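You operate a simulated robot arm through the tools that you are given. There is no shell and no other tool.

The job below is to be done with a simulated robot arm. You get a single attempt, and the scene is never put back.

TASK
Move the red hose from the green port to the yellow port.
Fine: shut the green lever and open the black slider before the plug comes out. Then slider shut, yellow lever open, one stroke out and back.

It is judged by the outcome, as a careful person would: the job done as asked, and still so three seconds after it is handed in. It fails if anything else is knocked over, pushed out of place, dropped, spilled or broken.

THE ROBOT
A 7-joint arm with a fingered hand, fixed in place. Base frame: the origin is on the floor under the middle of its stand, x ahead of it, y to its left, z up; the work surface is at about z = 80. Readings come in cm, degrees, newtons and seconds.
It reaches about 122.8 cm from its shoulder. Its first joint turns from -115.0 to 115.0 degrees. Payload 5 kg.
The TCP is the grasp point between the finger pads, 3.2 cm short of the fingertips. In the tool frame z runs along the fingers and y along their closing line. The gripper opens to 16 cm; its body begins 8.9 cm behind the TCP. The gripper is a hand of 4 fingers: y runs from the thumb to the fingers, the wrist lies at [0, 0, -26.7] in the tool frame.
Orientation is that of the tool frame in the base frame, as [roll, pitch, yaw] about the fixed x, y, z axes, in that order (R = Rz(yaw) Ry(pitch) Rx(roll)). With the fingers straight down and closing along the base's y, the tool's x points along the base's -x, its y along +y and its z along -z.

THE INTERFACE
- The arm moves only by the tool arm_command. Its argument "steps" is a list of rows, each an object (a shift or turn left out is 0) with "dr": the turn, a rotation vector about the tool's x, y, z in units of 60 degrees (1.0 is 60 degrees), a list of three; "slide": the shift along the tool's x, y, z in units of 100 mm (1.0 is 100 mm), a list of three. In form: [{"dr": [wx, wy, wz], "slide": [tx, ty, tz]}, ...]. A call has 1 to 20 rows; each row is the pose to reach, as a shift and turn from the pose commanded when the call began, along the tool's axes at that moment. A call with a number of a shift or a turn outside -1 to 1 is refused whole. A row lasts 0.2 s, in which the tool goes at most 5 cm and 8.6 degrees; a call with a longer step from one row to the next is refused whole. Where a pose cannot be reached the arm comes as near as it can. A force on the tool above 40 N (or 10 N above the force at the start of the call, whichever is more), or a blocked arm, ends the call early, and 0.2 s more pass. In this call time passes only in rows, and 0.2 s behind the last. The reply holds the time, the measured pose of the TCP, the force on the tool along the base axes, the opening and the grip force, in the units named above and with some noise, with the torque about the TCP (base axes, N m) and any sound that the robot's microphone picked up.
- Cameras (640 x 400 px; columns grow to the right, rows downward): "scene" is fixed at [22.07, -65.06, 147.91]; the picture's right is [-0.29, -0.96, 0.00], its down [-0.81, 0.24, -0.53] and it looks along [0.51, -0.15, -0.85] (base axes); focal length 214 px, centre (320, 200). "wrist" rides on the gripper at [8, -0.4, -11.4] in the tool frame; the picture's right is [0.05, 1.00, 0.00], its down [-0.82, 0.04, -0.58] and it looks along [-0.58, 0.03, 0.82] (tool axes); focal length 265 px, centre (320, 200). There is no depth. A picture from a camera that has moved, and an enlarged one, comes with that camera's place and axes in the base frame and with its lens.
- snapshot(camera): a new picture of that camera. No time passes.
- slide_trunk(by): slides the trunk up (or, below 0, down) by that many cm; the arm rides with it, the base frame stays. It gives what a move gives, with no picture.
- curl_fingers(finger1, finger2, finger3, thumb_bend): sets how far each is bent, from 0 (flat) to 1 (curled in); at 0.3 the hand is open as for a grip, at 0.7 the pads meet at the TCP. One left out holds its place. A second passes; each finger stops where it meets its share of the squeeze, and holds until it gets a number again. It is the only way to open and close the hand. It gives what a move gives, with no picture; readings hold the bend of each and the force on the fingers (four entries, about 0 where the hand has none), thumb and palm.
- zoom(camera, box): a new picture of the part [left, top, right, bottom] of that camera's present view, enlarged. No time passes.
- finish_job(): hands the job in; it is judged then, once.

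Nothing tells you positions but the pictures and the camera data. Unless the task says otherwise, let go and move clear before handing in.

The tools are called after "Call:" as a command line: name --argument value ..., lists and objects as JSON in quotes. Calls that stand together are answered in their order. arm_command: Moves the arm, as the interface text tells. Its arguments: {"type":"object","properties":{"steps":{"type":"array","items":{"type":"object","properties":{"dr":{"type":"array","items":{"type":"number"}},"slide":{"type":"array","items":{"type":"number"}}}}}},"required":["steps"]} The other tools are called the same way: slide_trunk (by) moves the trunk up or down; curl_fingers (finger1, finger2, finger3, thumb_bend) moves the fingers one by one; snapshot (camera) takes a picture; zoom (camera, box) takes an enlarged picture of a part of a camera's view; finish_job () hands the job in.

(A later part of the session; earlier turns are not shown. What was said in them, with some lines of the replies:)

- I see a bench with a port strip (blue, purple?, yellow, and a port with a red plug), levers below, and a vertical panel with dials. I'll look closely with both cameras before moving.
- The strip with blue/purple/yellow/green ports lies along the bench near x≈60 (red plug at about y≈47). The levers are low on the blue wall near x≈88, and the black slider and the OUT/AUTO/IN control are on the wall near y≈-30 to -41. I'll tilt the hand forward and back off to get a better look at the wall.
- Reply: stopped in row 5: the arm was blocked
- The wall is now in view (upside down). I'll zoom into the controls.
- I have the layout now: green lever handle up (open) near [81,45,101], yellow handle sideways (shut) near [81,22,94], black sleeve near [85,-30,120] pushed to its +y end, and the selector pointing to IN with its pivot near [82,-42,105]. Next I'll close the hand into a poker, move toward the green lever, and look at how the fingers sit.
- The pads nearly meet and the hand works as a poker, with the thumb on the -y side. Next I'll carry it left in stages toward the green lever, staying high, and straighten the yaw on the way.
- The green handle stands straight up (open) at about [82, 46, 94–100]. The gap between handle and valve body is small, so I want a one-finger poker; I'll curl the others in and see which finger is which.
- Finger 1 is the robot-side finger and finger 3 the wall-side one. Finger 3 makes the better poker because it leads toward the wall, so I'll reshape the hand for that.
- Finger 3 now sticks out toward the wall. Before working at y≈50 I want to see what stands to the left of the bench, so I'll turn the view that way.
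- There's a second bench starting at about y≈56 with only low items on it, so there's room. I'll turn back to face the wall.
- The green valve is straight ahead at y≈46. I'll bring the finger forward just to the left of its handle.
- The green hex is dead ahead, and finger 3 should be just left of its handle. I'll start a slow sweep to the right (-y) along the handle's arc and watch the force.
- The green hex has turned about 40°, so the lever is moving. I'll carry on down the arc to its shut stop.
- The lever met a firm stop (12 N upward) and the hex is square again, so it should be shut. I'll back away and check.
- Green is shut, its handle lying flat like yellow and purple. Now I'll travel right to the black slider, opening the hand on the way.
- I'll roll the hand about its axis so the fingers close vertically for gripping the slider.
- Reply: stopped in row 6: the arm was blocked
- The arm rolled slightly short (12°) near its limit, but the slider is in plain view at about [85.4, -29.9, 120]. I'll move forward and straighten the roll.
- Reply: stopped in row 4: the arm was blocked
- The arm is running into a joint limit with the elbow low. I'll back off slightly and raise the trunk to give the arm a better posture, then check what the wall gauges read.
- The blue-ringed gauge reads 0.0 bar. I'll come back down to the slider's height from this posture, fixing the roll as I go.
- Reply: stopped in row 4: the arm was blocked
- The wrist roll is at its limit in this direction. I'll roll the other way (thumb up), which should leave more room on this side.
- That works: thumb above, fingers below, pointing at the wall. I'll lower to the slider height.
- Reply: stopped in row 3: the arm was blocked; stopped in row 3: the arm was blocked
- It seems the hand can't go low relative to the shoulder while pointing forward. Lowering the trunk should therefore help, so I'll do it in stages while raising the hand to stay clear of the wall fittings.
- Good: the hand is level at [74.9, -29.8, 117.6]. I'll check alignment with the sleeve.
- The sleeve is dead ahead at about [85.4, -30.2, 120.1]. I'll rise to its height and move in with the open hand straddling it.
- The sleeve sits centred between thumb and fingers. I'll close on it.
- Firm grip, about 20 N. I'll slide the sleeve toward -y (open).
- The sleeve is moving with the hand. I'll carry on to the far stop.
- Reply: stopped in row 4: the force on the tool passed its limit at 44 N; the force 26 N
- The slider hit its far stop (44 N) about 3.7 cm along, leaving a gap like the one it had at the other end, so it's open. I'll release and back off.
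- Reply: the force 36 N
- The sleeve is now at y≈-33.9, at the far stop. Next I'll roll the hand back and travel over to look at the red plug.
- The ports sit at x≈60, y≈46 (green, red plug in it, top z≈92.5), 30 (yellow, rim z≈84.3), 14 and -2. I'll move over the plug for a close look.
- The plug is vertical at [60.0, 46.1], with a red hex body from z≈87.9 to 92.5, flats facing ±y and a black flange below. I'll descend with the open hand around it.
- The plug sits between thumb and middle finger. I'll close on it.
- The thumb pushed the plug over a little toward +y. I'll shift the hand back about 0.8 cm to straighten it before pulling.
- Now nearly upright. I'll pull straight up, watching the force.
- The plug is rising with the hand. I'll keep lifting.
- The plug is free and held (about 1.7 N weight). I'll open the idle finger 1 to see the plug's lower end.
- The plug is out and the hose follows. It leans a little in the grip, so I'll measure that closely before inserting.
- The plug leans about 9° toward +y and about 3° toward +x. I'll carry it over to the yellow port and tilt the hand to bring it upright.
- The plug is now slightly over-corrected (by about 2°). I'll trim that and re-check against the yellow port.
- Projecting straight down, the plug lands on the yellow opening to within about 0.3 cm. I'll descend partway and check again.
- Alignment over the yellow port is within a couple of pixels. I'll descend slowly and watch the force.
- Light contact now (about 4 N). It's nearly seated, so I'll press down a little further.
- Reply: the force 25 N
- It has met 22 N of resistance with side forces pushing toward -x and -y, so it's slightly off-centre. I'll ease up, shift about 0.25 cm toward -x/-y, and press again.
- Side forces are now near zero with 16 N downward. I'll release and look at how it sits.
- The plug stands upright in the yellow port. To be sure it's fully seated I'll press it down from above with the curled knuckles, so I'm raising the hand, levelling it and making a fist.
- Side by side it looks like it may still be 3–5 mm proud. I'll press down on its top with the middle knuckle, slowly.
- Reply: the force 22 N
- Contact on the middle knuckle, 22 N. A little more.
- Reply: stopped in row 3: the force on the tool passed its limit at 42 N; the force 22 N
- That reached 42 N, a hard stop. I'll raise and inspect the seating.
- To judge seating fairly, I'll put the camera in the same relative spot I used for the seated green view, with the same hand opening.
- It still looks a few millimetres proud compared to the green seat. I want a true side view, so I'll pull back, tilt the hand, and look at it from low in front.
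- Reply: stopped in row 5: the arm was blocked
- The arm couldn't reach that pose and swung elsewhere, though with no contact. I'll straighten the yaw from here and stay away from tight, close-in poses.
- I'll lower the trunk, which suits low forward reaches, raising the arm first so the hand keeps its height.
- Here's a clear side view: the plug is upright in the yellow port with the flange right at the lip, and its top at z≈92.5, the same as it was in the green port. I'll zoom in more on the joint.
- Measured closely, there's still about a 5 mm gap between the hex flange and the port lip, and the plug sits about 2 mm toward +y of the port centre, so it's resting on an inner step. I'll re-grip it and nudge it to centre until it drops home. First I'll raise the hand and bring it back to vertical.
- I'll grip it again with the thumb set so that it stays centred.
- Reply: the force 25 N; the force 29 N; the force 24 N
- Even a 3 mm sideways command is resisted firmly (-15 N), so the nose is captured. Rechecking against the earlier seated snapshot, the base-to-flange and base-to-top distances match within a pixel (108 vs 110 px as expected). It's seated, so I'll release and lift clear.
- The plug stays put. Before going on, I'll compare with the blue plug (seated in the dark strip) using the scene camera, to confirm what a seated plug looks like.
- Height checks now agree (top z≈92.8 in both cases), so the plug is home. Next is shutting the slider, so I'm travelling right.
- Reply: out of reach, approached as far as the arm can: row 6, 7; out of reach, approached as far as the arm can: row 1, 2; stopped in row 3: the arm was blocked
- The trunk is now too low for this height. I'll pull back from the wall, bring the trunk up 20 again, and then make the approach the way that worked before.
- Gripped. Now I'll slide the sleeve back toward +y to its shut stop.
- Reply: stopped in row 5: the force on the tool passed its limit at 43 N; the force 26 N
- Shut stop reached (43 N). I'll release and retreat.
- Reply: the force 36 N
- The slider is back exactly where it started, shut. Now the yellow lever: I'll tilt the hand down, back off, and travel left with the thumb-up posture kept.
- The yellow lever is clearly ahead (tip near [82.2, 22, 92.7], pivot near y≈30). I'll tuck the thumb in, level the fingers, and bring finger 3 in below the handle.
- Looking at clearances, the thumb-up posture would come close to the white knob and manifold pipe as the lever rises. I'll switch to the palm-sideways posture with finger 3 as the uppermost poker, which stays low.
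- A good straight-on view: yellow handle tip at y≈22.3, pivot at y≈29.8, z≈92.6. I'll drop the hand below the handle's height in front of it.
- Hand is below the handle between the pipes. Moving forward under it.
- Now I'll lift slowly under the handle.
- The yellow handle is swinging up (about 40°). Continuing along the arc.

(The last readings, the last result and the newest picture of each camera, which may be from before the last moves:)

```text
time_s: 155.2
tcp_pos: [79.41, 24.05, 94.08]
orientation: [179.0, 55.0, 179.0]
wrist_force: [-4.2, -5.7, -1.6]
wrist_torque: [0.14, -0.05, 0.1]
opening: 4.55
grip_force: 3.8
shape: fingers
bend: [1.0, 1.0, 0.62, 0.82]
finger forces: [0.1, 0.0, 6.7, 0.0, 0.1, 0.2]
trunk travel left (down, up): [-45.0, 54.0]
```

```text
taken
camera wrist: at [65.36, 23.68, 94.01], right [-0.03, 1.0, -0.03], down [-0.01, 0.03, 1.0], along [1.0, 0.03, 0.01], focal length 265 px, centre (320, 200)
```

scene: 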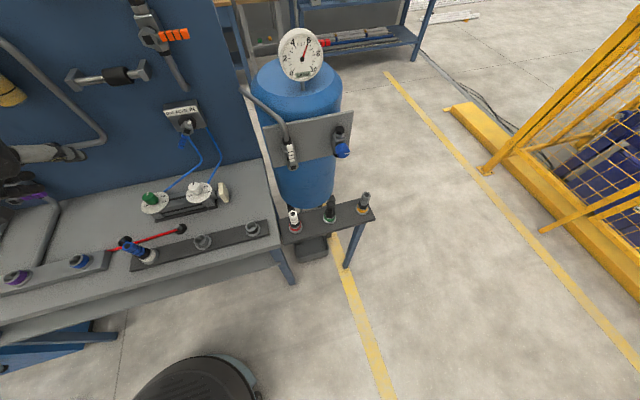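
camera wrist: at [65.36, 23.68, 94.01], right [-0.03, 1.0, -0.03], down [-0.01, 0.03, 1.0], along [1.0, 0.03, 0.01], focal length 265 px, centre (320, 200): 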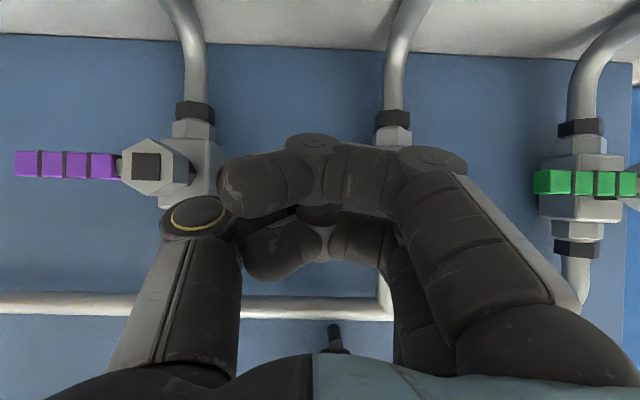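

Call:
arm_command --steps '[{"slide": [-0.01, 0.03, -0.007]}, {"slide": [-0.02, 0.06, -0.014]}, {"slide": [-0.025, 0.1, -0.018]}, {"slide": [-0.025, 0.14, -0.018]}]'

Call:
arm_command --steps '[{"slide": [0, 0.03, 0]}, {"slide": [0, 0.06, 0]}, {"slide": [0, 0.09, 0]}, {"slide": [0, 0.12, 0]}]'

Call:
snapshot --camera "wrist"

```text
time_s: 156.2
tcp_pos: [79.25, 25.54, 94.55]
orientation: [178.9, 55.1, 179.1]
wrist_force: [-3.8, -10.3, -3.0]
wrist_torque: [0.18, -0.09, -0.09]
opening: 4.49
grip_force: 5.9
shape: fingers
bend: [1.0, 1.0, 0.64, 0.82]
finger forces: [0.0, 0.0, 11.2, 0.2, 0.0, 0.0]
trunk travel left (down, up): [-45.0, 54.0]
```

```text
time_s: 157.2
tcp_pos: [79.29, 26.74, 94.47]
orientation: [178.9, 55.0, 179.0]
wrist_force: [-6.8, -9.5, -3.8]
wrist_torque: [0.17, -0.09, -0.06]
opening: 4.51
grip_force: 5.1
shape: fingers
bend: [1.0, 1.0, 0.64, 0.82]
finger forces: [0.0, 0.0, 11.7, 0.0, 0.1, 0.1]
trunk travel left (down, up): [-45.0, 54.0]
```

```text
taken
camera wrist: at [65.28, 26.36, 94.42], right [-0.03, 1.0, -0.03], down [-0.01, 0.03, 1.0], along [1.0, 0.03, 0.01], focal length 265 px, centre (320, 200)
```

wrist: 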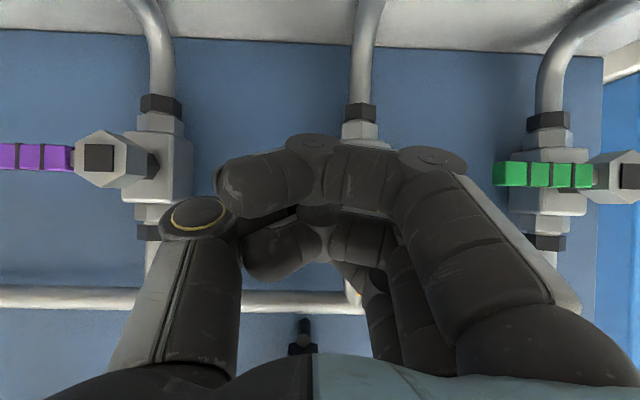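

Call:
arm_command --steps '[{"slide": [0, 0.03, 0]}, {"slide": [0, 0.06, 0]}]'

```text
time_s: 157.8
tcp_pos: [79.37, 27.25, 94.6]
orientation: [178.9, 55.2, 179.1]
wrist_force: [-6.4, -10.4, -3.6]
wrist_torque: [0.22, -0.13, -0.1]
opening: 4.52
grip_force: 6.5
shape: fingers
bend: [1.0, 1.0, 0.64, 0.82]
finger forces: [0.1, 0.0, 11.8, 0.0, 0.1, 0.1]
trunk travel left (down, up): [-45.0, 54.0]
```

Force is steady around 11 N with no hard stop yet. I'll disengage toward -y and back off to see the lever's angle.

Call:
arm_command --steps '[{"slide": [0, -0.1, 0]}, {"slide": [0, -0.2, 0]}, {"slide": [0.1, -0.25, -0.143]}, {"slide": [0.2, -0.25, -0.3]}, {"slide": [0.25, -0.25, -0.5]}]'

Call:
snapshot --camera "wrist"

```text
time_s: 159.0
tcp_pos: [73.44, 25.01, 95.18]
orientation: [178.9, 55.1, 179.1]
wrist_force: [0.6, -0.1, 0.5]
wrist_torque: [-0.03, 0.0, 0.05]
opening: 4.54
grip_force: 0.1
shape: fingers
bend: [1.0, 1.0, 0.6, 0.82]
finger forces: [0.1, 0.1, 0.0, 0.0, 0.0, 0.0]
trunk travel left (down, up): [-45.0, 54.0]
```

```text
taken
camera wrist: at [59.71, 24.51, 95.09], right [-0.03, 1.0, -0.03], down [-0.01, 0.03, 1.0], along [1.0, 0.03, 0.01], focal length 265 px, centre (320, 200)
```

wrist: 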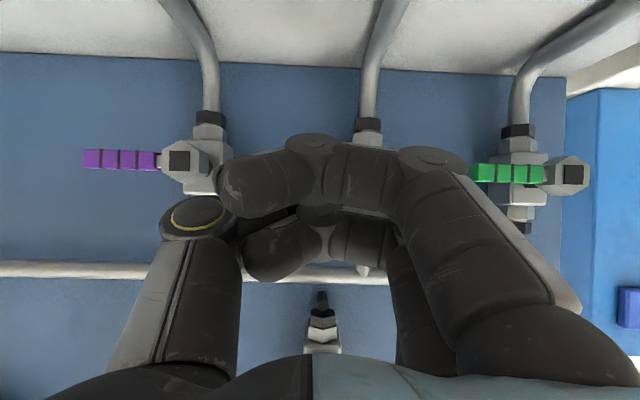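

Call:
arm_command --steps '[{"slide": [-0.2, -0.08, -0.144]}, {"slide": [-0.41, -0.16, -0.287]}, {"slide": [-0.61, -0.24, -0.43]}, {"slide": [-0.819, -0.32, -0.574]}]'

Call:
snapshot --camera "wrist"

Call:
zoom --camera "wrist" --box '[280, 0, 480, 140]'

```text
time_s: 160.0
tcp_pos: [73.75, 21.64, 105.22]
orientation: [179.0, 55.0, 179.1]
wrist_force: [0.0, -0.3, 0.4]
wrist_torque: [-0.01, 0.01, -0.03]
opening: 4.51
grip_force: 0.1
shape: fingers
bend: [1.0, 1.0, 0.6, 0.82]
finger forces: [0.0, 0.0, 0.0, 0.0, 0.0, 0.0]
trunk travel left (down, up): [-45.0, 54.0]
```

```text
taken
camera wrist: at [59.75, 21.18, 105.09], right [-0.03, 1.0, -0.03], down [-0.01, 0.03, 1.0], along [1.0, 0.03, 0.01], focal length 265 px, centre (320, 200)
```

wrist: 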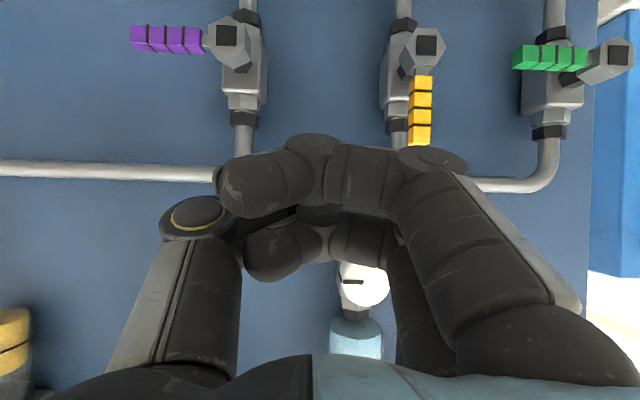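

```text
2.86 times, centred on (380, 70) of wrist
camera zoom: at [59.75, 21.18, 105.09], right [-0.03, 1.0, -0.03], down [-0.01, 0.03, 1.0], along [1.0, 0.03, 0.01], focal length 758 px, centre (149, 571)
```

zoom: 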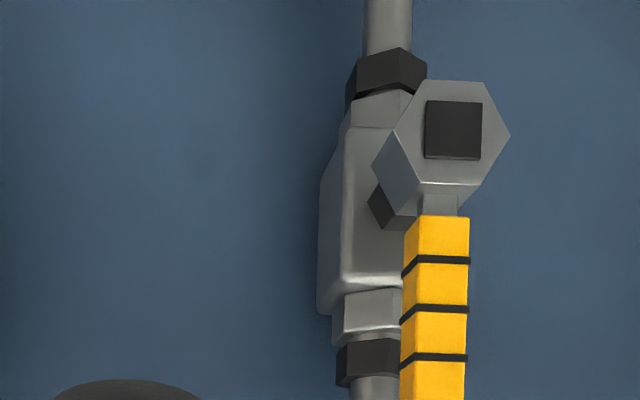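

The yellow lever now stands vertical, in line with its pipe, so it's fully open. Next is the OUT/AUTO/IN selector. I'll travel right along the wall at a safe distance.

Call:
arm_command --steps '[{"slide": [0.06, -0.25, -0.08]}, {"slide": [0.12, -0.5, -0.16]}, {"slide": [0.18, -0.75, -0.24]}, {"slide": [0.23, -1.0, -0.33]}]'

Call:
arm_command --steps '[{"slide": [0, -0.33, 0]}, {"slide": [0, -0.66, 0]}, {"slide": [0, -1.0, 0]}]'

Call:
arm_command --steps '[{"slide": [0, -0.33, 0]}, {"slide": [0, -0.66, 0]}, {"slide": [0, -1.0, 0]}]'

Call:
arm_command --steps '[{"slide": [0, -0.33, 0]}, {"slide": [0, -0.66, 0]}, {"slide": [0, -1.0, 0]}]'

Call:
curl_fingers --finger3 0.45

Call:
snapshot --camera "wrist"

Call:
snapshot --camera "scene"

```text
time_s: 161.0
tcp_pos: [69.73, 11.64, 104.98]
orientation: [178.9, 55.1, 179.1]
wrist_force: [-0.7, 0.0, -0.7]
wrist_torque: [-0.02, -0.01, 0.0]
opening: 4.54
grip_force: 0.2
shape: fingers
bend: [1.0, 1.0, 0.6, 0.82]
finger forces: [0.0, 0.1, 0.0, 0.0, 0.1, 0.1]
trunk travel left (down, up): [-45.0, 54.0]
```

```text
time_s: 161.8
tcp_pos: [69.78, 1.74, 104.81]
orientation: [179.0, 55.0, 179.3]
wrist_force: [-0.1, -1.0, -0.7]
wrist_torque: [0.0, 0.04, -0.03]
opening: 4.52
grip_force: 0.1
shape: fingers
bend: [1.0, 1.0, 0.6, 0.82]
finger forces: [0.1, 0.1, 0.0, 0.0, 0.0, 0.0]
trunk travel left (down, up): [-45.0, 54.0]
```

```text
time_s: 162.6
tcp_pos: [69.51, -8.47, 104.86]
orientation: [178.9, 55.1, 179.2]
wrist_force: [0.4, -0.2, 0.4]
wrist_torque: [-0.01, 0.01, -0.01]
opening: 4.53
grip_force: 0.1
shape: fingers
bend: [1.0, 1.0, 0.6, 0.82]
finger forces: [0.0, 0.0, 0.0, 0.1, 0.0, 0.0]
trunk travel left (down, up): [-45.0, 54.0]
```

```text
time_s: 163.4
tcp_pos: [69.52, -18.25, 104.84]
orientation: [178.9, 55.1, 179.3]
wrist_force: [0.0, 0.3, 0.1]
wrist_torque: [0.01, -0.01, 0.0]
opening: 4.52
grip_force: 0.1
shape: fingers
bend: [1.0, 1.0, 0.6, 0.82]
finger forces: [0.0, 0.0, 0.0, 0.0, 0.1, 0.1]
trunk travel left (down, up): [-45.0, 54.0]
```

```text
time_s: 164.4
tcp_pos: [69.6, -18.32, 104.83]
orientation: [178.9, 55.2, 179.1]
wrist_force: [-0.1, -0.2, 1.1]
wrist_torque: [-0.02, 0.0, 0.01]
opening: 4.52
grip_force: 0.0
shape: fingers
bend: [1.0, 1.0, 0.45, 0.82]
finger forces: [0.0, 0.0, 0.0, 0.1, 0.0, 0.1]
trunk travel left (down, up): [-45.0, 54.0]
```

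```text
taken
camera wrist: at [55.58, -18.81, 104.78], right [-0.03, 1.0, -0.03], down [-0.01, 0.03, 1.0], along [1.0, 0.03, 0.01], focal length 265 px, centre (320, 200)
```

wrist: 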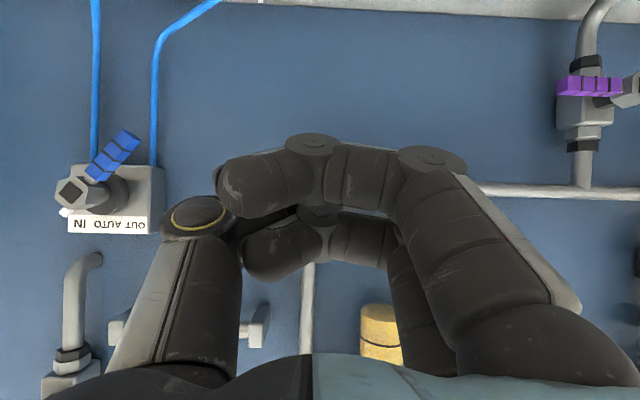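

```text
taken
```

scene: 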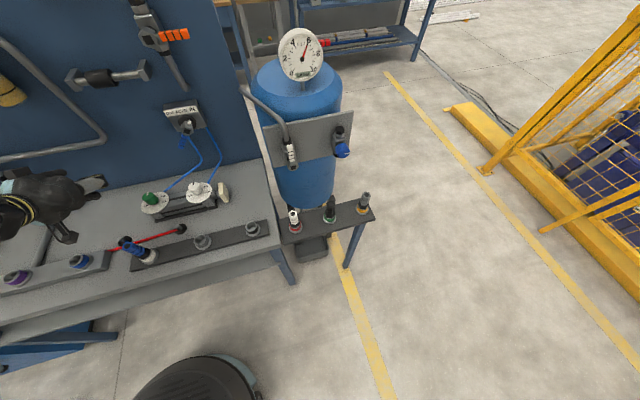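

The selector is visible at left, still at IN. I'll move in front of it.

Call:
arm_command --steps '[{"slide": [-0.02, -0.33, 0.03]}, {"slide": [-0.04, -0.66, 0.05]}, {"slide": [-0.057, -1.0, 0.082]}]'

Call:
arm_command --steps '[{"slide": [-0.02, -0.33, 0.03]}, {"slide": [-0.04, -0.66, 0.05]}, {"slide": [-0.057, -1.0, 0.082]}]'

Call:
snapshot --camera "wrist"

Call:
zoom --camera "scene" --box '[60, 80, 280, 230]'

```text
time_s: 165.2
tcp_pos: [70.62, -28.47, 104.75]
orientation: [178.9, 55.0, 179.1]
wrist_force: [-0.3, 0.3, 0.6]
wrist_torque: [-0.02, -0.01, 0.01]
opening: 4.54
grip_force: 0.0
shape: fingers
bend: [1.0, 1.0, 0.45, 0.82]
finger forces: [0.0, 0.0, 0.1, 0.0, 0.1, 0.1]
trunk travel left (down, up): [-45.0, 54.0]
```

```text
time_s: 166.0
tcp_pos: [71.77, -38.43, 104.6]
orientation: [178.9, 54.9, 179.1]
wrist_force: [0.0, -0.4, 0.2]
wrist_torque: [-0.01, -0.03, -0.02]
opening: 4.55
grip_force: 0.1
shape: fingers
bend: [1.0, 1.0, 0.45, 0.82]
finger forces: [0.1, 0.1, 0.0, 0.0, 0.0, 0.1]
trunk travel left (down, up): [-45.0, 54.0]
```

```text
taken
camera wrist: at [57.75, -38.81, 104.51], right [-0.03, 1.0, -0.03], down [-0.01, 0.03, 1.0], along [1.0, 0.03, 0.0], focal length 265 px, centre (320, 200)
```

wrist: 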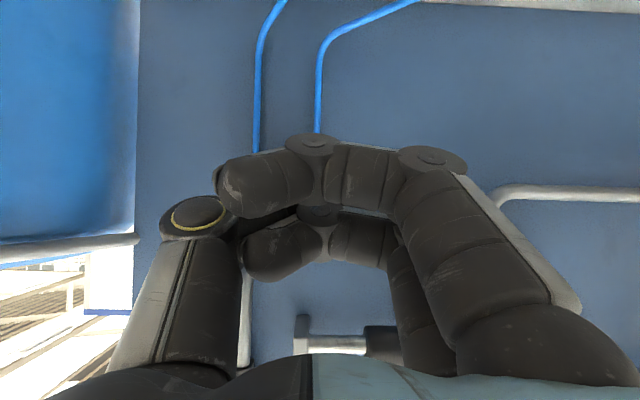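

```text
2.67 times, centred on (170, 155) of scene
camera zoom: at [22.07, -65.06, 147.91], right [-0.29, -0.96, 0.0], down [-0.81, 0.24, -0.53], along [0.51, -0.15, -0.85], focal length 572 px, centre (720, 320)
```

zoom: 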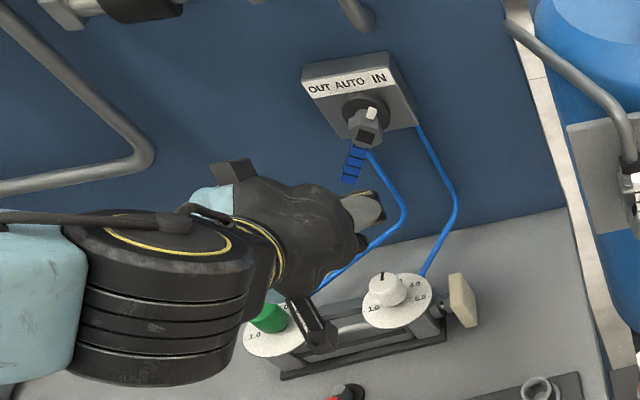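

Call:
arm_command --steps '[{"slide": [0.09, -0.1, 0.2]}, {"slide": [0.185, -0.2, 0.398]}, {"slide": [0.065, -0.2, 0.57]}, {"slide": [-0.056, -0.2, 0.742]}, {"slide": [-0.177, -0.2, 0.914]}]'

Call:
zoom --camera "scene" --box '[100, 60, 260, 220]'

Call:
snapshot --camera "wrist"

```text
time_s: 167.2
tcp_pos: [80.2, -40.47, 100.7]
orientation: [178.9, 55.1, 179.2]
wrist_force: [0.6, -0.7, 0.5]
wrist_torque: [-0.01, -0.04, -0.01]
opening: 4.54
grip_force: 0.1
shape: fingers
bend: [1.0, 1.0, 0.45, 0.82]
finger forces: [0.0, 0.1, 0.0, 0.0, 0.0, 0.0]
trunk travel left (down, up): [-45.0, 54.0]
```

```text
2.50 times, centred on (180, 140) of scene
camera zoom: at [22.07, -65.06, 147.91], right [-0.29, -0.96, 0.0], down [-0.81, 0.24, -0.53], along [0.51, -0.15, -0.85], focal length 536 px, centre (670, 350)
```

zoom: 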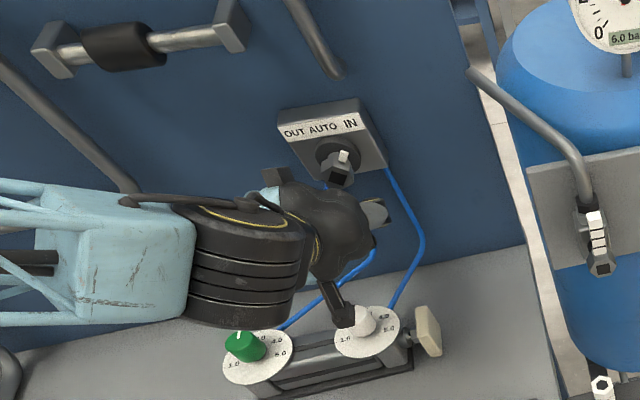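

```text
taken
camera wrist: at [66.22, -40.86, 100.69], right [-0.03, 1.0, -0.03], down [-0.01, 0.03, 1.0], along [1.0, 0.03, 0.01], focal length 265 px, centre (320, 200)
```

wrist: 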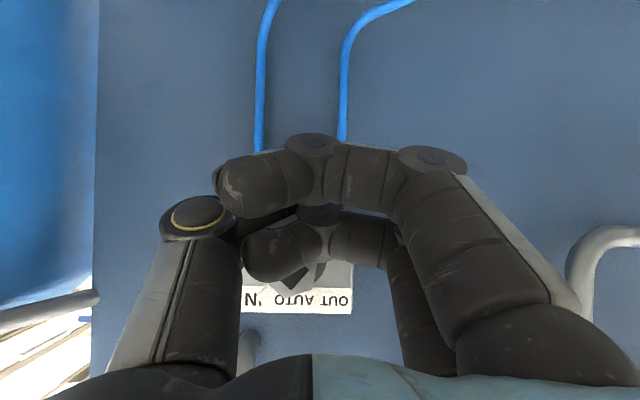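

The finger is on the left of the handle. I'll sweep it across to OUT in one continuous arc so it doesn't dwell at AUTO.

Call:
arm_command --steps '[{"slide": [0.016, -0.12, 0.011]}, {"slide": [0.033, -0.23, 0.023]}, {"slide": [0.115, -0.31, 0.08]}, {"slide": [0.197, -0.39, 0.138]}, {"slide": [0.242, -0.48, 0.169]}, {"slide": [0.278, -0.57, 0.195]}, {"slide": [0.299, -0.67, 0.21]}, {"slide": [0.311, -0.77, 0.218]}, {"slide": [0.311, -0.85, 0.218]}, {"slide": [0.311, -0.92, 0.218]}]'

Call:
zoom --camera "scene" --box '[100, 60, 260, 220]'

Call:
snapshot --camera "wrist"

```text
time_s: 169.4
tcp_pos: [80.25, -49.55, 96.92]
orientation: [178.9, 55.2, 179.2]
wrist_force: [-0.5, 0.1, -0.1]
wrist_torque: [0.01, -0.02, 0.05]
opening: 4.52
grip_force: 0.5
shape: fingers
bend: [1.0, 1.0, 0.44, 0.82]
finger forces: [0.0, 0.0, 0.9, 0.1, 0.0, 0.0]
trunk travel left (down, up): [-45.0, 54.0]
```

```text
2.50 times, centred on (180, 140) of scene
camera zoom: at [22.07, -65.06, 147.91], right [-0.29, -0.96, 0.0], down [-0.81, 0.24, -0.53], along [0.51, -0.15, -0.85], focal length 536 px, centre (670, 350)
```

zoom: 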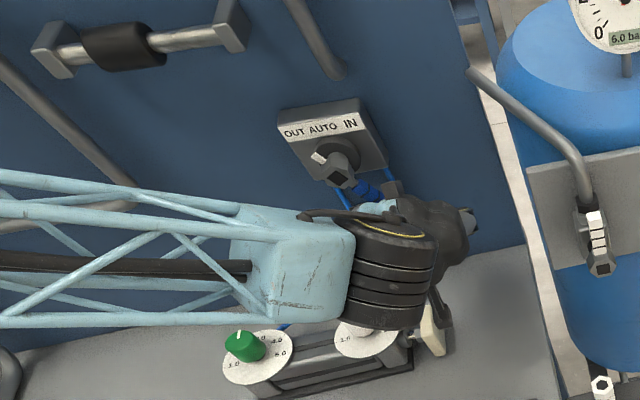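

```text
taken
camera wrist: at [66.23, -49.96, 96.74], right [-0.03, 1.0, -0.03], down [-0.01, 0.03, 1.0], along [1.0, 0.03, 0.01], focal length 265 px, centre (320, 200)
```

wrist: 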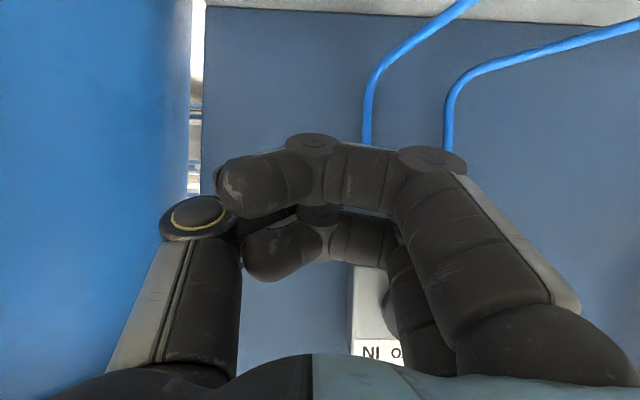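

The pointer has swung to OUT. I'll press gently onward to make sure it's at the detent.

Call:
arm_command --steps '[{"slide": [-0.016, -0.05, -0.011]}, {"slide": [-0.033, -0.1, -0.023]}, {"slide": [-0.053, -0.15, -0.037]}]'

Call:
zoom --camera "scene" --box '[140, 90, 250, 220]'

```text
time_s: 170.2
tcp_pos: [80.16, -50.88, 97.26]
orientation: [178.9, 55.0, 179.1]
wrist_force: [-1.3, 5.2, -7.0]
wrist_torque: [-0.58, 0.09, 0.15]
opening: 4.55
grip_force: 3.8
shape: fingers
bend: [1.0, 1.0, 0.43, 0.82]
finger forces: [0.0, 0.0, 7.8, 0.1, 0.1, 0.1]
trunk travel left (down, up): [-45.0, 54.0]
```

```text
3.08 times, centred on (195, 155) of scene
camera zoom: at [22.07, -65.06, 147.91], right [-0.29, -0.96, 0.0], down [-0.81, 0.24, -0.53], along [0.51, -0.15, -0.85], focal length 660 px, centre (705, 338)
```

zoom: 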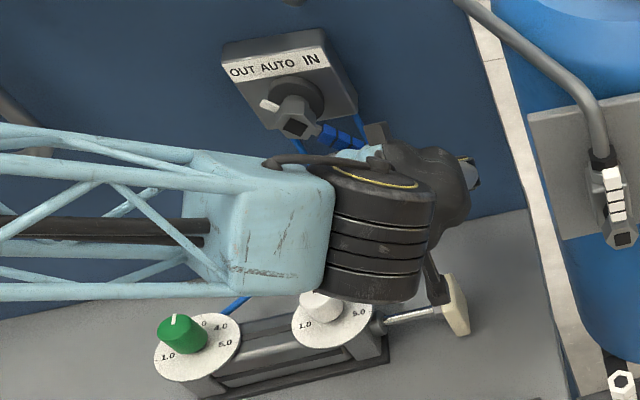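

The cylinder rod is moving out, so yellow supply is reaching it. I'll ease off and watch until it's fully out.

Call:
arm_command --steps '[{"slide": [0.03, 0.08, 0.02]}, {"slide": [0.03, 0.15, 0.02]}, {"slide": [0.03, 0.15, 0.02]}, {"slide": [0.03, 0.15, 0.02]}]'

Call:
zoom --camera "scene" --box '[140, 90, 250, 220]'

```text
time_s: 171.2
tcp_pos: [80.23, -49.52, 97.17]
orientation: [178.8, 55.1, 179.1]
wrist_force: [0.4, 1.0, 0.3]
wrist_torque: [-0.02, 0.0, 0.04]
opening: 4.56
grip_force: 0.1
shape: fingers
bend: [1.0, 1.0, 0.45, 0.82]
finger forces: [0.0, 0.0, 0.1, 0.1, 0.1, 0.0]
trunk travel left (down, up): [-45.0, 54.0]
```

```text
3.08 times, centred on (195, 155) of scene
camera zoom: at [22.07, -65.06, 147.91], right [-0.29, -0.96, 0.0], down [-0.81, 0.24, -0.53], along [0.51, -0.15, -0.85], focal length 660 px, centre (705, 338)
```

zoom: 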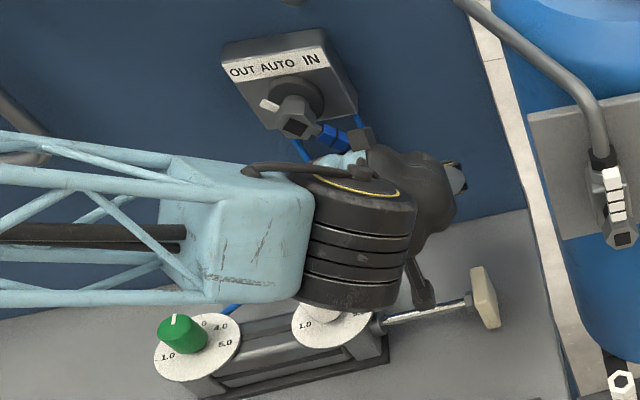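

The rod is still extending. Meanwhile I'll back the finger away from the selector and set it up for the return push.

Call:
arm_command --steps '[{"slide": [0.09, 0, -0.127]}, {"slide": [0.178, 0, -0.254]}, {"slide": [0.267, 0, -0.381]}, {"slide": [0.356, 0, -0.508]}]'

Call:
curl_fingers --finger3 0.6

Call:
zoom --camera "scene" --box '[140, 90, 280, 220]'

Call:
snapshot --camera "wrist"

```text
time_s: 172.2
tcp_pos: [74.05, -49.5, 97.04]
orientation: [179.0, 55.1, 179.1]
wrist_force: [-0.4, 0.6, 0.2]
wrist_torque: [0.0, 0.01, 0.03]
opening: 4.54
grip_force: 0.1
shape: fingers
bend: [1.0, 1.0, 0.45, 0.82]
finger forces: [0.0, 0.1, 0.0, 0.0, 0.0, 0.0]
trunk travel left (down, up): [-45.0, 54.0]
```

```text
time_s: 173.2
tcp_pos: [74.01, -49.51, 96.98]
orientation: [178.9, 55.1, 179.1]
wrist_force: [-0.5, 0.4, 0.3]
wrist_torque: [-0.01, 0.01, -0.02]
opening: 4.53
grip_force: 0.1
shape: fingers
bend: [1.0, 1.0, 0.6, 0.82]
finger forces: [0.0, 0.0, 0.0, 0.0, 0.1, 0.1]
trunk travel left (down, up): [-45.0, 54.0]
```

```text
3.08 times, centred on (210, 155) of scene
camera zoom: at [22.07, -65.06, 147.91], right [-0.29, -0.96, 0.0], down [-0.81, 0.24, -0.53], along [0.51, -0.15, -0.85], focal length 660 px, centre (658, 338)
```

zoom: 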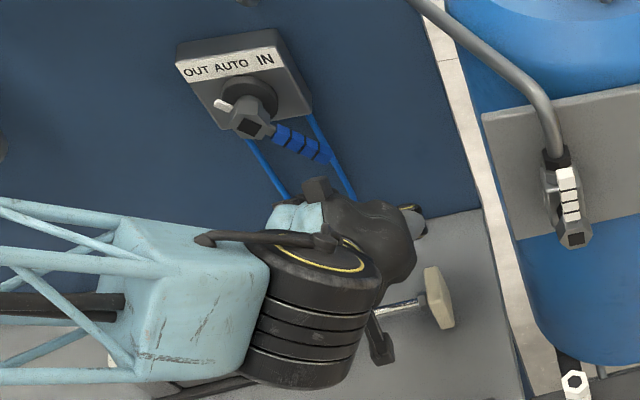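

```text
taken
camera wrist: at [60.05, -49.9, 96.99], right [-0.03, 1.0, -0.03], down [-0.01, 0.03, 1.0], along [1.0, 0.03, 0.01], focal length 265 px, centre (320, 200)
```

wrist: 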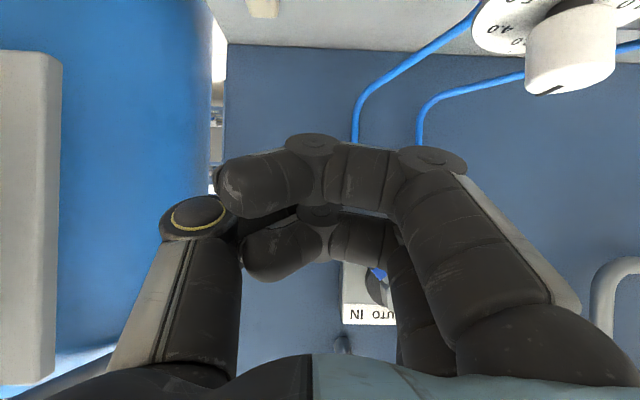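

The rod has stopped at full extension (no change between the last two looks). Now I'll bring the finger to the other side of the handle for the return.

Call:
arm_command --steps '[{"slide": [-0.147, -0.14, -0.103]}, {"slide": [-0.295, -0.28, -0.207]}, {"slide": [-0.414, -0.28, -0.037]}, {"slide": [-0.532, -0.28, 0.132]}, {"slide": [-0.651, -0.28, 0.301]}]'

Call:
zoom --camera "scene" --box '[140, 90, 280, 220]'

Call:
snapshot --camera "wrist"

```text
time_s: 174.4
tcp_pos: [80.32, -52.55, 100.77]
orientation: [179.0, 55.0, 178.9]
wrist_force: [0.1, 0.0, -0.5]
wrist_torque: [0.02, 0.0, 0.03]
opening: 4.53
grip_force: 0.0
shape: fingers
bend: [1.0, 1.0, 0.6, 0.82]
finger forces: [0.0, 0.0, 0.0, 0.0, 0.1, 0.0]
trunk travel left (down, up): [-45.0, 54.0]
```

```text
3.08 times, centred on (210, 155) of scene
camera zoom: at [22.07, -65.06, 147.91], right [-0.29, -0.96, 0.0], down [-0.81, 0.24, -0.53], along [0.51, -0.15, -0.85], focal length 660 px, centre (658, 338)
```

zoom: 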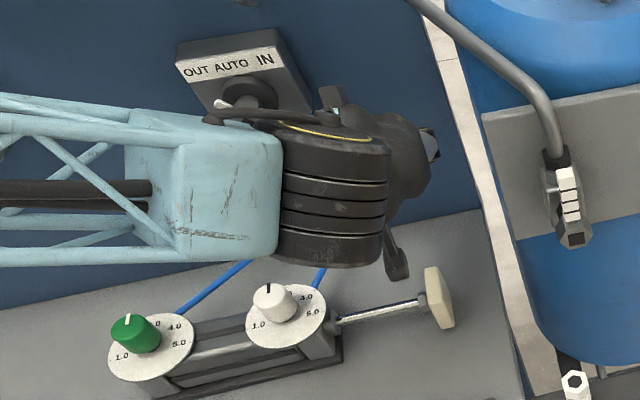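

```text
taken
camera wrist: at [66.23, -52.89, 100.62], right [-0.03, 1.0, -0.03], down [-0.01, 0.03, 1.0], along [1.0, 0.03, 0.01], focal length 265 px, centre (320, 200)
```

wrist: 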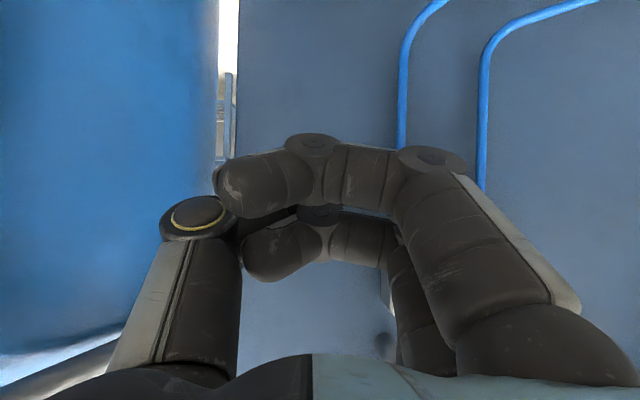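

Call:
arm_command --steps '[{"slide": [0.025, 0.1, 0.017]}, {"slide": [0.055, 0.205, 0.038]}, {"slide": [0.137, 0.285, 0.096]}, {"slide": [0.219, 0.365, 0.153]}, {"slide": [0.262, 0.45, 0.184]}, {"slide": [0.3, 0.54, 0.21]}, {"slide": [0.315, 0.64, 0.221]}, {"slide": [0.325, 0.74, 0.228]}, {"slide": [0.319, 0.82, 0.224]}, {"slide": [0.309, 0.89, 0.216]}, {"slide": [0.284, 0.985, 0.199]}]'

Call:
zoom --camera "scene" --box '[140, 90, 280, 220]'

Call:
snapshot --camera "wrist"

```text
time_s: 176.8
tcp_pos: [79.81, -42.67, 96.9]
orientation: [178.9, 54.7, 178.9]
wrist_force: [-19.6, -11.1, -18.9]
wrist_torque: [-0.33, -0.17, 0.48]
opening: 4.51
grip_force: 13.8
shape: fingers
bend: [1.0, 1.0, 0.64, 0.82]
finger forces: [0.0, 0.1, 27.7, 0.1, 0.0, 0.0]
trunk travel left (down, up): [-45.0, 54.0]
```

```text
3.08 times, centred on (210, 155) of scene
camera zoom: at [22.07, -65.06, 147.91], right [-0.29, -0.96, 0.0], down [-0.81, 0.24, -0.53], along [0.51, -0.15, -0.85], focal length 660 px, centre (658, 338)
```

zoom: 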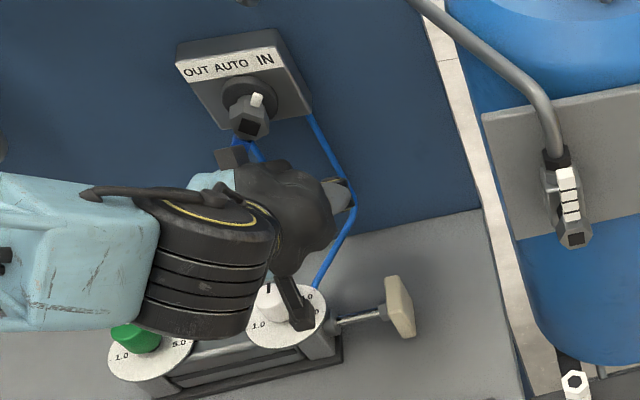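

```text
taken
camera wrist: at [65.92, -43.08, 96.99], right [-0.03, 1.0, -0.03], down [0.0, 0.03, 1.0], along [1.0, 0.03, 0.0], focal length 265 px, centre (320, 200)
```

wrist: 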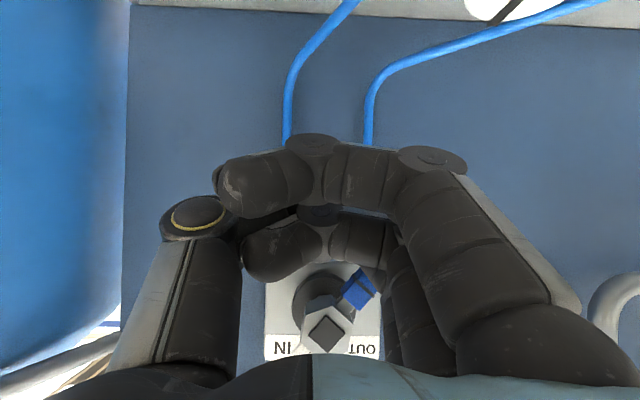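

The selector is back at IN (firmly against its stop) and the rod is retracting. I'll ease off and back away.

Call:
arm_command --steps '[{"slide": [0.04, -0.05, 0.028]}, {"slide": [0.06, -0.1, 0.04]}, {"slide": [0.15, -0.1, -0.087]}, {"slide": [0.24, -0.1, -0.215]}, {"slide": [0.33, -0.1, -0.35]}]'

Call:
arm_command --steps '[{"slide": [-0.1, 0.1, -0.2]}, {"slide": [-0.2, 0.2, -0.4]}, {"slide": [-0.3, 0.3, -0.6]}, {"slide": [-0.4, 0.4, -0.75]}]'

Call:
snapshot --camera "scene"

Call:
zoom --camera "scene" --box '[140, 90, 280, 220]'

Call:
snapshot --camera "wrist"

```text
time_s: 178.0
tcp_pos: [75.67, -43.5, 96.6]
orientation: [178.9, 55.2, 179.0]
wrist_force: [0.3, 0.9, -0.7]
wrist_torque: [-0.05, 0.01, 0.03]
opening: 4.52
grip_force: 0.0
shape: fingers
bend: [1.0, 1.0, 0.6, 0.82]
finger forces: [0.1, 0.1, 0.1, 0.0, 0.0, 0.0]
trunk travel left (down, up): [-45.0, 54.0]
```

```text
time_s: 179.0
tcp_pos: [71.55, -39.57, 104.26]
orientation: [179.0, 55.1, 179.0]
wrist_force: [0.0, 1.2, 1.3]
wrist_torque: [0.0, -0.01, 0.01]
opening: 4.57
grip_force: 0.1
shape: fingers
bend: [1.0, 1.0, 0.6, 0.82]
finger forces: [0.0, 0.0, 0.1, 0.0, 0.1, 0.0]
trunk travel left (down, up): [-45.0, 54.0]
```

```text
taken
```

scene: 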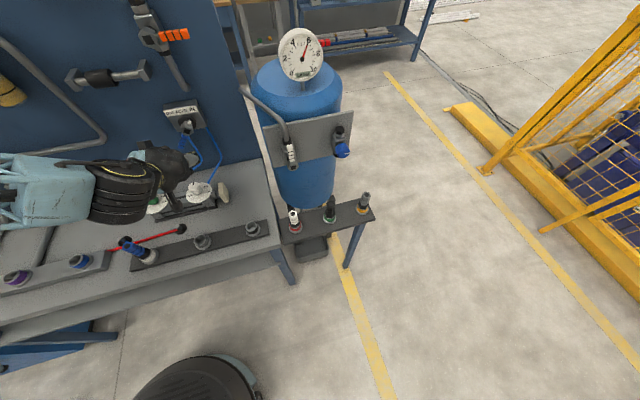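

```text
3.08 times, centred on (210, 155) of scene
camera zoom: at [22.07, -65.06, 147.91], right [-0.29, -0.96, 0.0], down [-0.81, 0.24, -0.53], along [0.51, -0.15, -0.85], focal length 660 px, centre (658, 338)
```

zoom: 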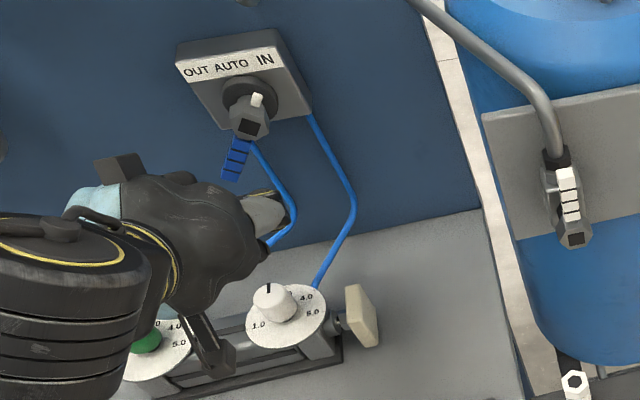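

```text
taken
camera wrist: at [57.58, -40.02, 104.18], right [-0.03, 1.0, -0.03], down [-0.01, 0.03, 1.0], along [1.0, 0.03, 0.01], focal length 265 px, centre (320, 200)
```

wrist: 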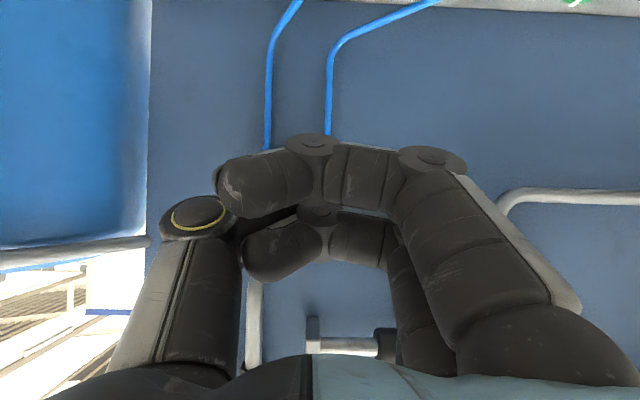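

The rod is fully back and the selector is at IN, so the stroke is complete. Now I'll move clear and do a final check of the plug, levers and slider.

Call:
arm_command --steps '[{"slide": [-0.15, 0.25, -0.2], "dr": [0, 0.1, 0]}, {"slide": [-0.3, 0.5, -0.4], "dr": [0, 0.2, 0]}, {"slide": [-0.45, 0.75, -0.6], "dr": [0, 0.3, 0]}, {"slide": [-0.6, 1.0, -0.8], "dr": [0, 0.4, 0]}]'

Call:
curl_fingers --finger1 0.5 --finger2 0.5 --finger3 0.5 --thumb_bend 0.5

Call:
arm_command --steps '[{"slide": [0, 0.25, 0], "dr": [0, 0.1, 0]}, {"slide": [0, 0.5, 0], "dr": [0, 0.2, 0]}, {"slide": [0, 0.75, 0], "dr": [0, 0.3, 0]}, {"slide": [0, 1.0, 0], "dr": [0, 0.4, 0]}]'

Call:
arm_command --steps '[{"slide": [0, 0.33, 0]}, {"slide": [0, 0.66, 0]}, {"slide": [0, 1.0, 0]}]'

Call:
arm_command --steps '[{"slide": [0, 0.33, 0]}, {"slide": [0, 0.66, 0]}, {"slide": [0, 1.0, 0]}]'

Call:
snapshot --camera "wrist"

```text
time_s: 180.0
tcp_pos: [68.48, -29.69, 113.83]
orientation: [179.3, 31.1, 179.7]
wrist_force: [0.5, -0.5, 0.1]
wrist_torque: [-0.01, 0.04, -0.03]
opening: 4.54
grip_force: 0.0
shape: fingers
bend: [1.0, 1.0, 0.6, 0.82]
finger forces: [0.0, 0.0, 0.0, 0.0, 0.0, 0.0]
trunk travel left (down, up): [-45.0, 54.0]
```

```text
time_s: 181.0
tcp_pos: [68.36, -29.78, 113.78]
orientation: [179.3, 31.2, 179.6]
wrist_force: [0.7, 1.3, -0.5]
wrist_torque: [0.02, 0.0, -0.01]
opening: 9.05
grip_force: 0.0
shape: fingers
bend: [0.5, 0.5, 0.5, 0.5]
finger forces: [0.0, 0.1, 0.0, 0.1, 0.1, 0.1]
trunk travel left (down, up): [-45.0, 54.0]
```

```text
time_s: 182.0
tcp_pos: [68.45, -19.76, 114.01]
orientation: [179.5, 7.0, 179.9]
wrist_force: [0.5, 0.4, 0.3]
wrist_torque: [-0.04, -0.02, 0.01]
opening: 9.08
grip_force: 0.0
shape: fingers
bend: [0.5, 0.5, 0.5, 0.5]
finger forces: [0.0, 0.1, 0.1, 0.0, 0.0, 0.0]
trunk travel left (down, up): [-45.0, 54.0]
```

```text
time_s: 182.8
tcp_pos: [68.41, -9.74, 114.16]
orientation: [179.4, 7.1, 179.9]
wrist_force: [0.0, -0.5, 0.5]
wrist_torque: [-0.01, -0.04, 0.0]
opening: 9.08
grip_force: 0.0
shape: fingers
bend: [0.5, 0.5, 0.5, 0.5]
finger forces: [0.1, 0.0, 0.0, 0.0, 0.0, 0.0]
trunk travel left (down, up): [-45.0, 54.0]
```

```text
time_s: 183.6
tcp_pos: [68.44, 0.46, 114.21]
orientation: [179.4, 7.1, 179.9]
wrist_force: [-0.4, 0.3, -0.3]
wrist_torque: [-0.01, -0.01, 0.01]
opening: 9.08
grip_force: 0.0
shape: fingers
bend: [0.5, 0.5, 0.5, 0.5]
finger forces: [0.0, 0.0, 0.0, 0.0, 0.0, 0.1]
trunk travel left (down, up): [-45.0, 54.0]
```

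```text
taken
camera wrist: at [58.98, -0.04, 124.52], right [-0.05, 1.0, 0.0], down [0.74, 0.04, 0.67], along [0.67, 0.04, -0.74], focal length 265 px, centre (320, 200)
```

wrist: 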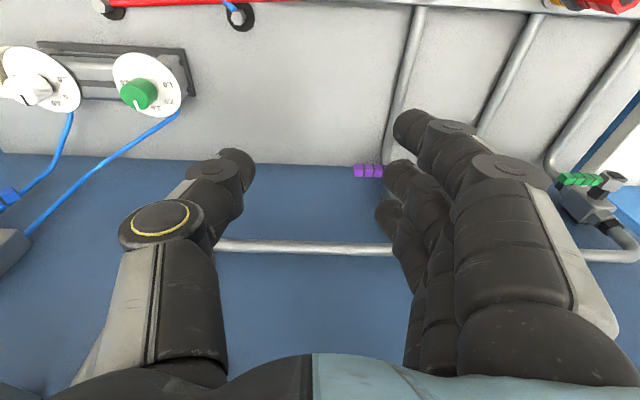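

Call:
arm_command --steps '[{"slide": [0.15, 0.25, -0.25], "dr": [0, 0.04, 0]}, {"slide": [0.3, 0.5, -0.5], "dr": [0, 0.08, 0]}, {"slide": [0.45, 0.75, -0.75], "dr": [0, 0.12, 0]}, {"slide": [0.6, 1.0, -1.0], "dr": [0, 0.12, 0]}]'

Call:
arm_command --steps '[{"slide": [0, 0.25, -0.12]}, {"slide": [0, 0.5, -0.25]}, {"slide": [0, 0.75, -0.37]}]'

Call:
snapshot --camera "wrist"

Call:
zoom --camera "wrist" --box '[200, 0, 500, 200]'

Call:
zoom --camera "scene" --box '[0, 20, 260, 300]'

```text
time_s: 184.6
tcp_pos: [61.2, 10.42, 123.48]
orientation: [179.5, -0.1, -180.0]
wrist_force: [-0.7, 0.0, -0.3]
wrist_torque: [-0.03, 0.01, 0.0]
opening: 9.09
grip_force: 0.0
shape: fingers
bend: [0.5, 0.5, 0.5, 0.5]
finger forces: [0.0, 0.1, 0.1, 0.1, 0.0, 0.0]
trunk travel left (down, up): [-45.0, 54.0]
```

```text
time_s: 185.4
tcp_pos: [61.46, 17.64, 127.22]
orientation: [179.4, -0.1, -180.0]
wrist_force: [-0.1, -0.6, 0.7]
wrist_torque: [-0.01, 0.02, -0.03]
opening: 9.11
grip_force: 0.1
shape: fingers
bend: [0.5, 0.5, 0.5, 0.5]
finger forces: [0.0, 0.0, 0.0, 0.1, 0.0, 0.0]
trunk travel left (down, up): [-45.0, 54.0]
```

```text
taken
camera wrist: at [53.34, 17.1, 138.55], right [-0.05, 1.0, 0.01], down [0.82, 0.04, 0.58], along [0.57, 0.04, -0.82], focal length 265 px, centre (320, 200)
```

wrist: 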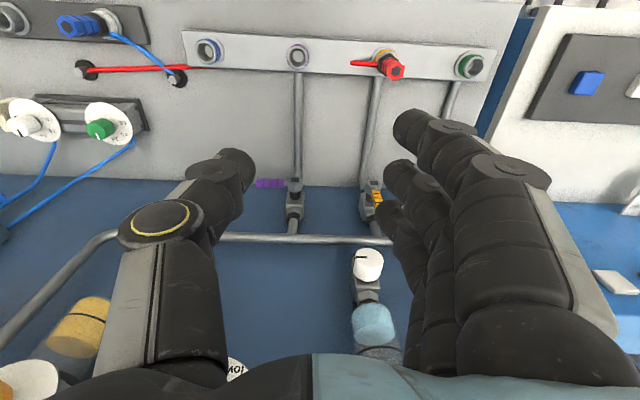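

```text
2.00 times, centred on (350, 100) of wrist
camera zoom: at [53.34, 17.1, 138.55], right [-0.05, 1.0, 0.01], down [0.82, 0.04, 0.58], along [0.57, 0.04, -0.82], focal length 531 px, centre (260, 400)
```

zoom: 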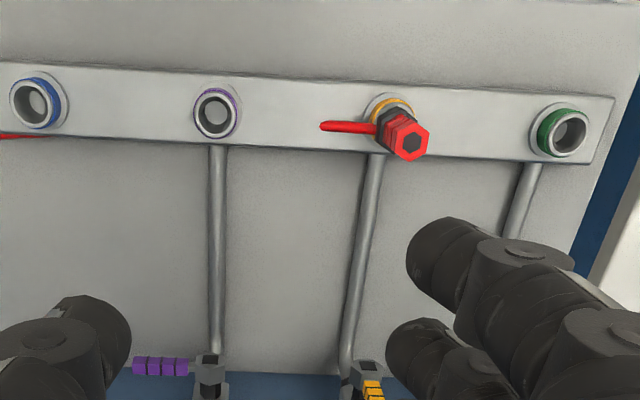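

```text
1.43 times, centred on (130, 160) of scene
camera zoom: at [22.07, -65.06, 147.91], right [-0.29, -0.96, 0.0], down [-0.81, 0.24, -0.53], along [0.51, -0.15, -0.85], focal length 306 px, centre (591, 257)
```

zoom: 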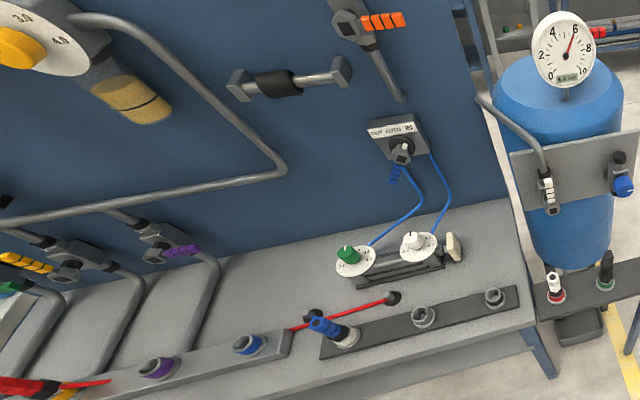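

Everything checks out. The red plug is in the yellow port, and the green port is empty with its lever shut. The yellow lever is open, the slider is shut, the selector is back at IN, and the rod is fully retracted after one stroke. The hand is clear, so I'm handing in.

Call:
finish_job

```text
The job is handed in.
```

The red hose is now in the yellow port, and I've handed the job in. I haven't been given a verdict yet.

I did the steps in the order you gave:

1. **Before unplugging:** I shut the green lever until it hit its stop, then slid the black slider open to its stop.
2. **Moving the plug:** I lifted the plug straight out of the green port and pressed it into the yellow one. It was still in place when I checked it at the end, after the stroke.
3. **After plugging in:** I slid the black slider shut and turned the yellow lever fully open.
4. **The stroke:** I turned the selector to OUT and waited for the rod to extend fully. I then turned it back to IN, and the rod came fully back.

- **Plug seating:** up close there is a gap of about 5 mm between the plug's flange and the yellow port's lip. The plug's height matches how it sat in the green port, to within a few millimetres. It wouldn't go deeper at about 42 N, and the cylinder ran normally from the yellow supply.
- **Unplanned arm move:** once, the arm couldn't reach a pose I asked for and swung to a different one. It touched nothing.

I saw nothing knocked over, moved or spilled. The hand is open and clear of the bench.
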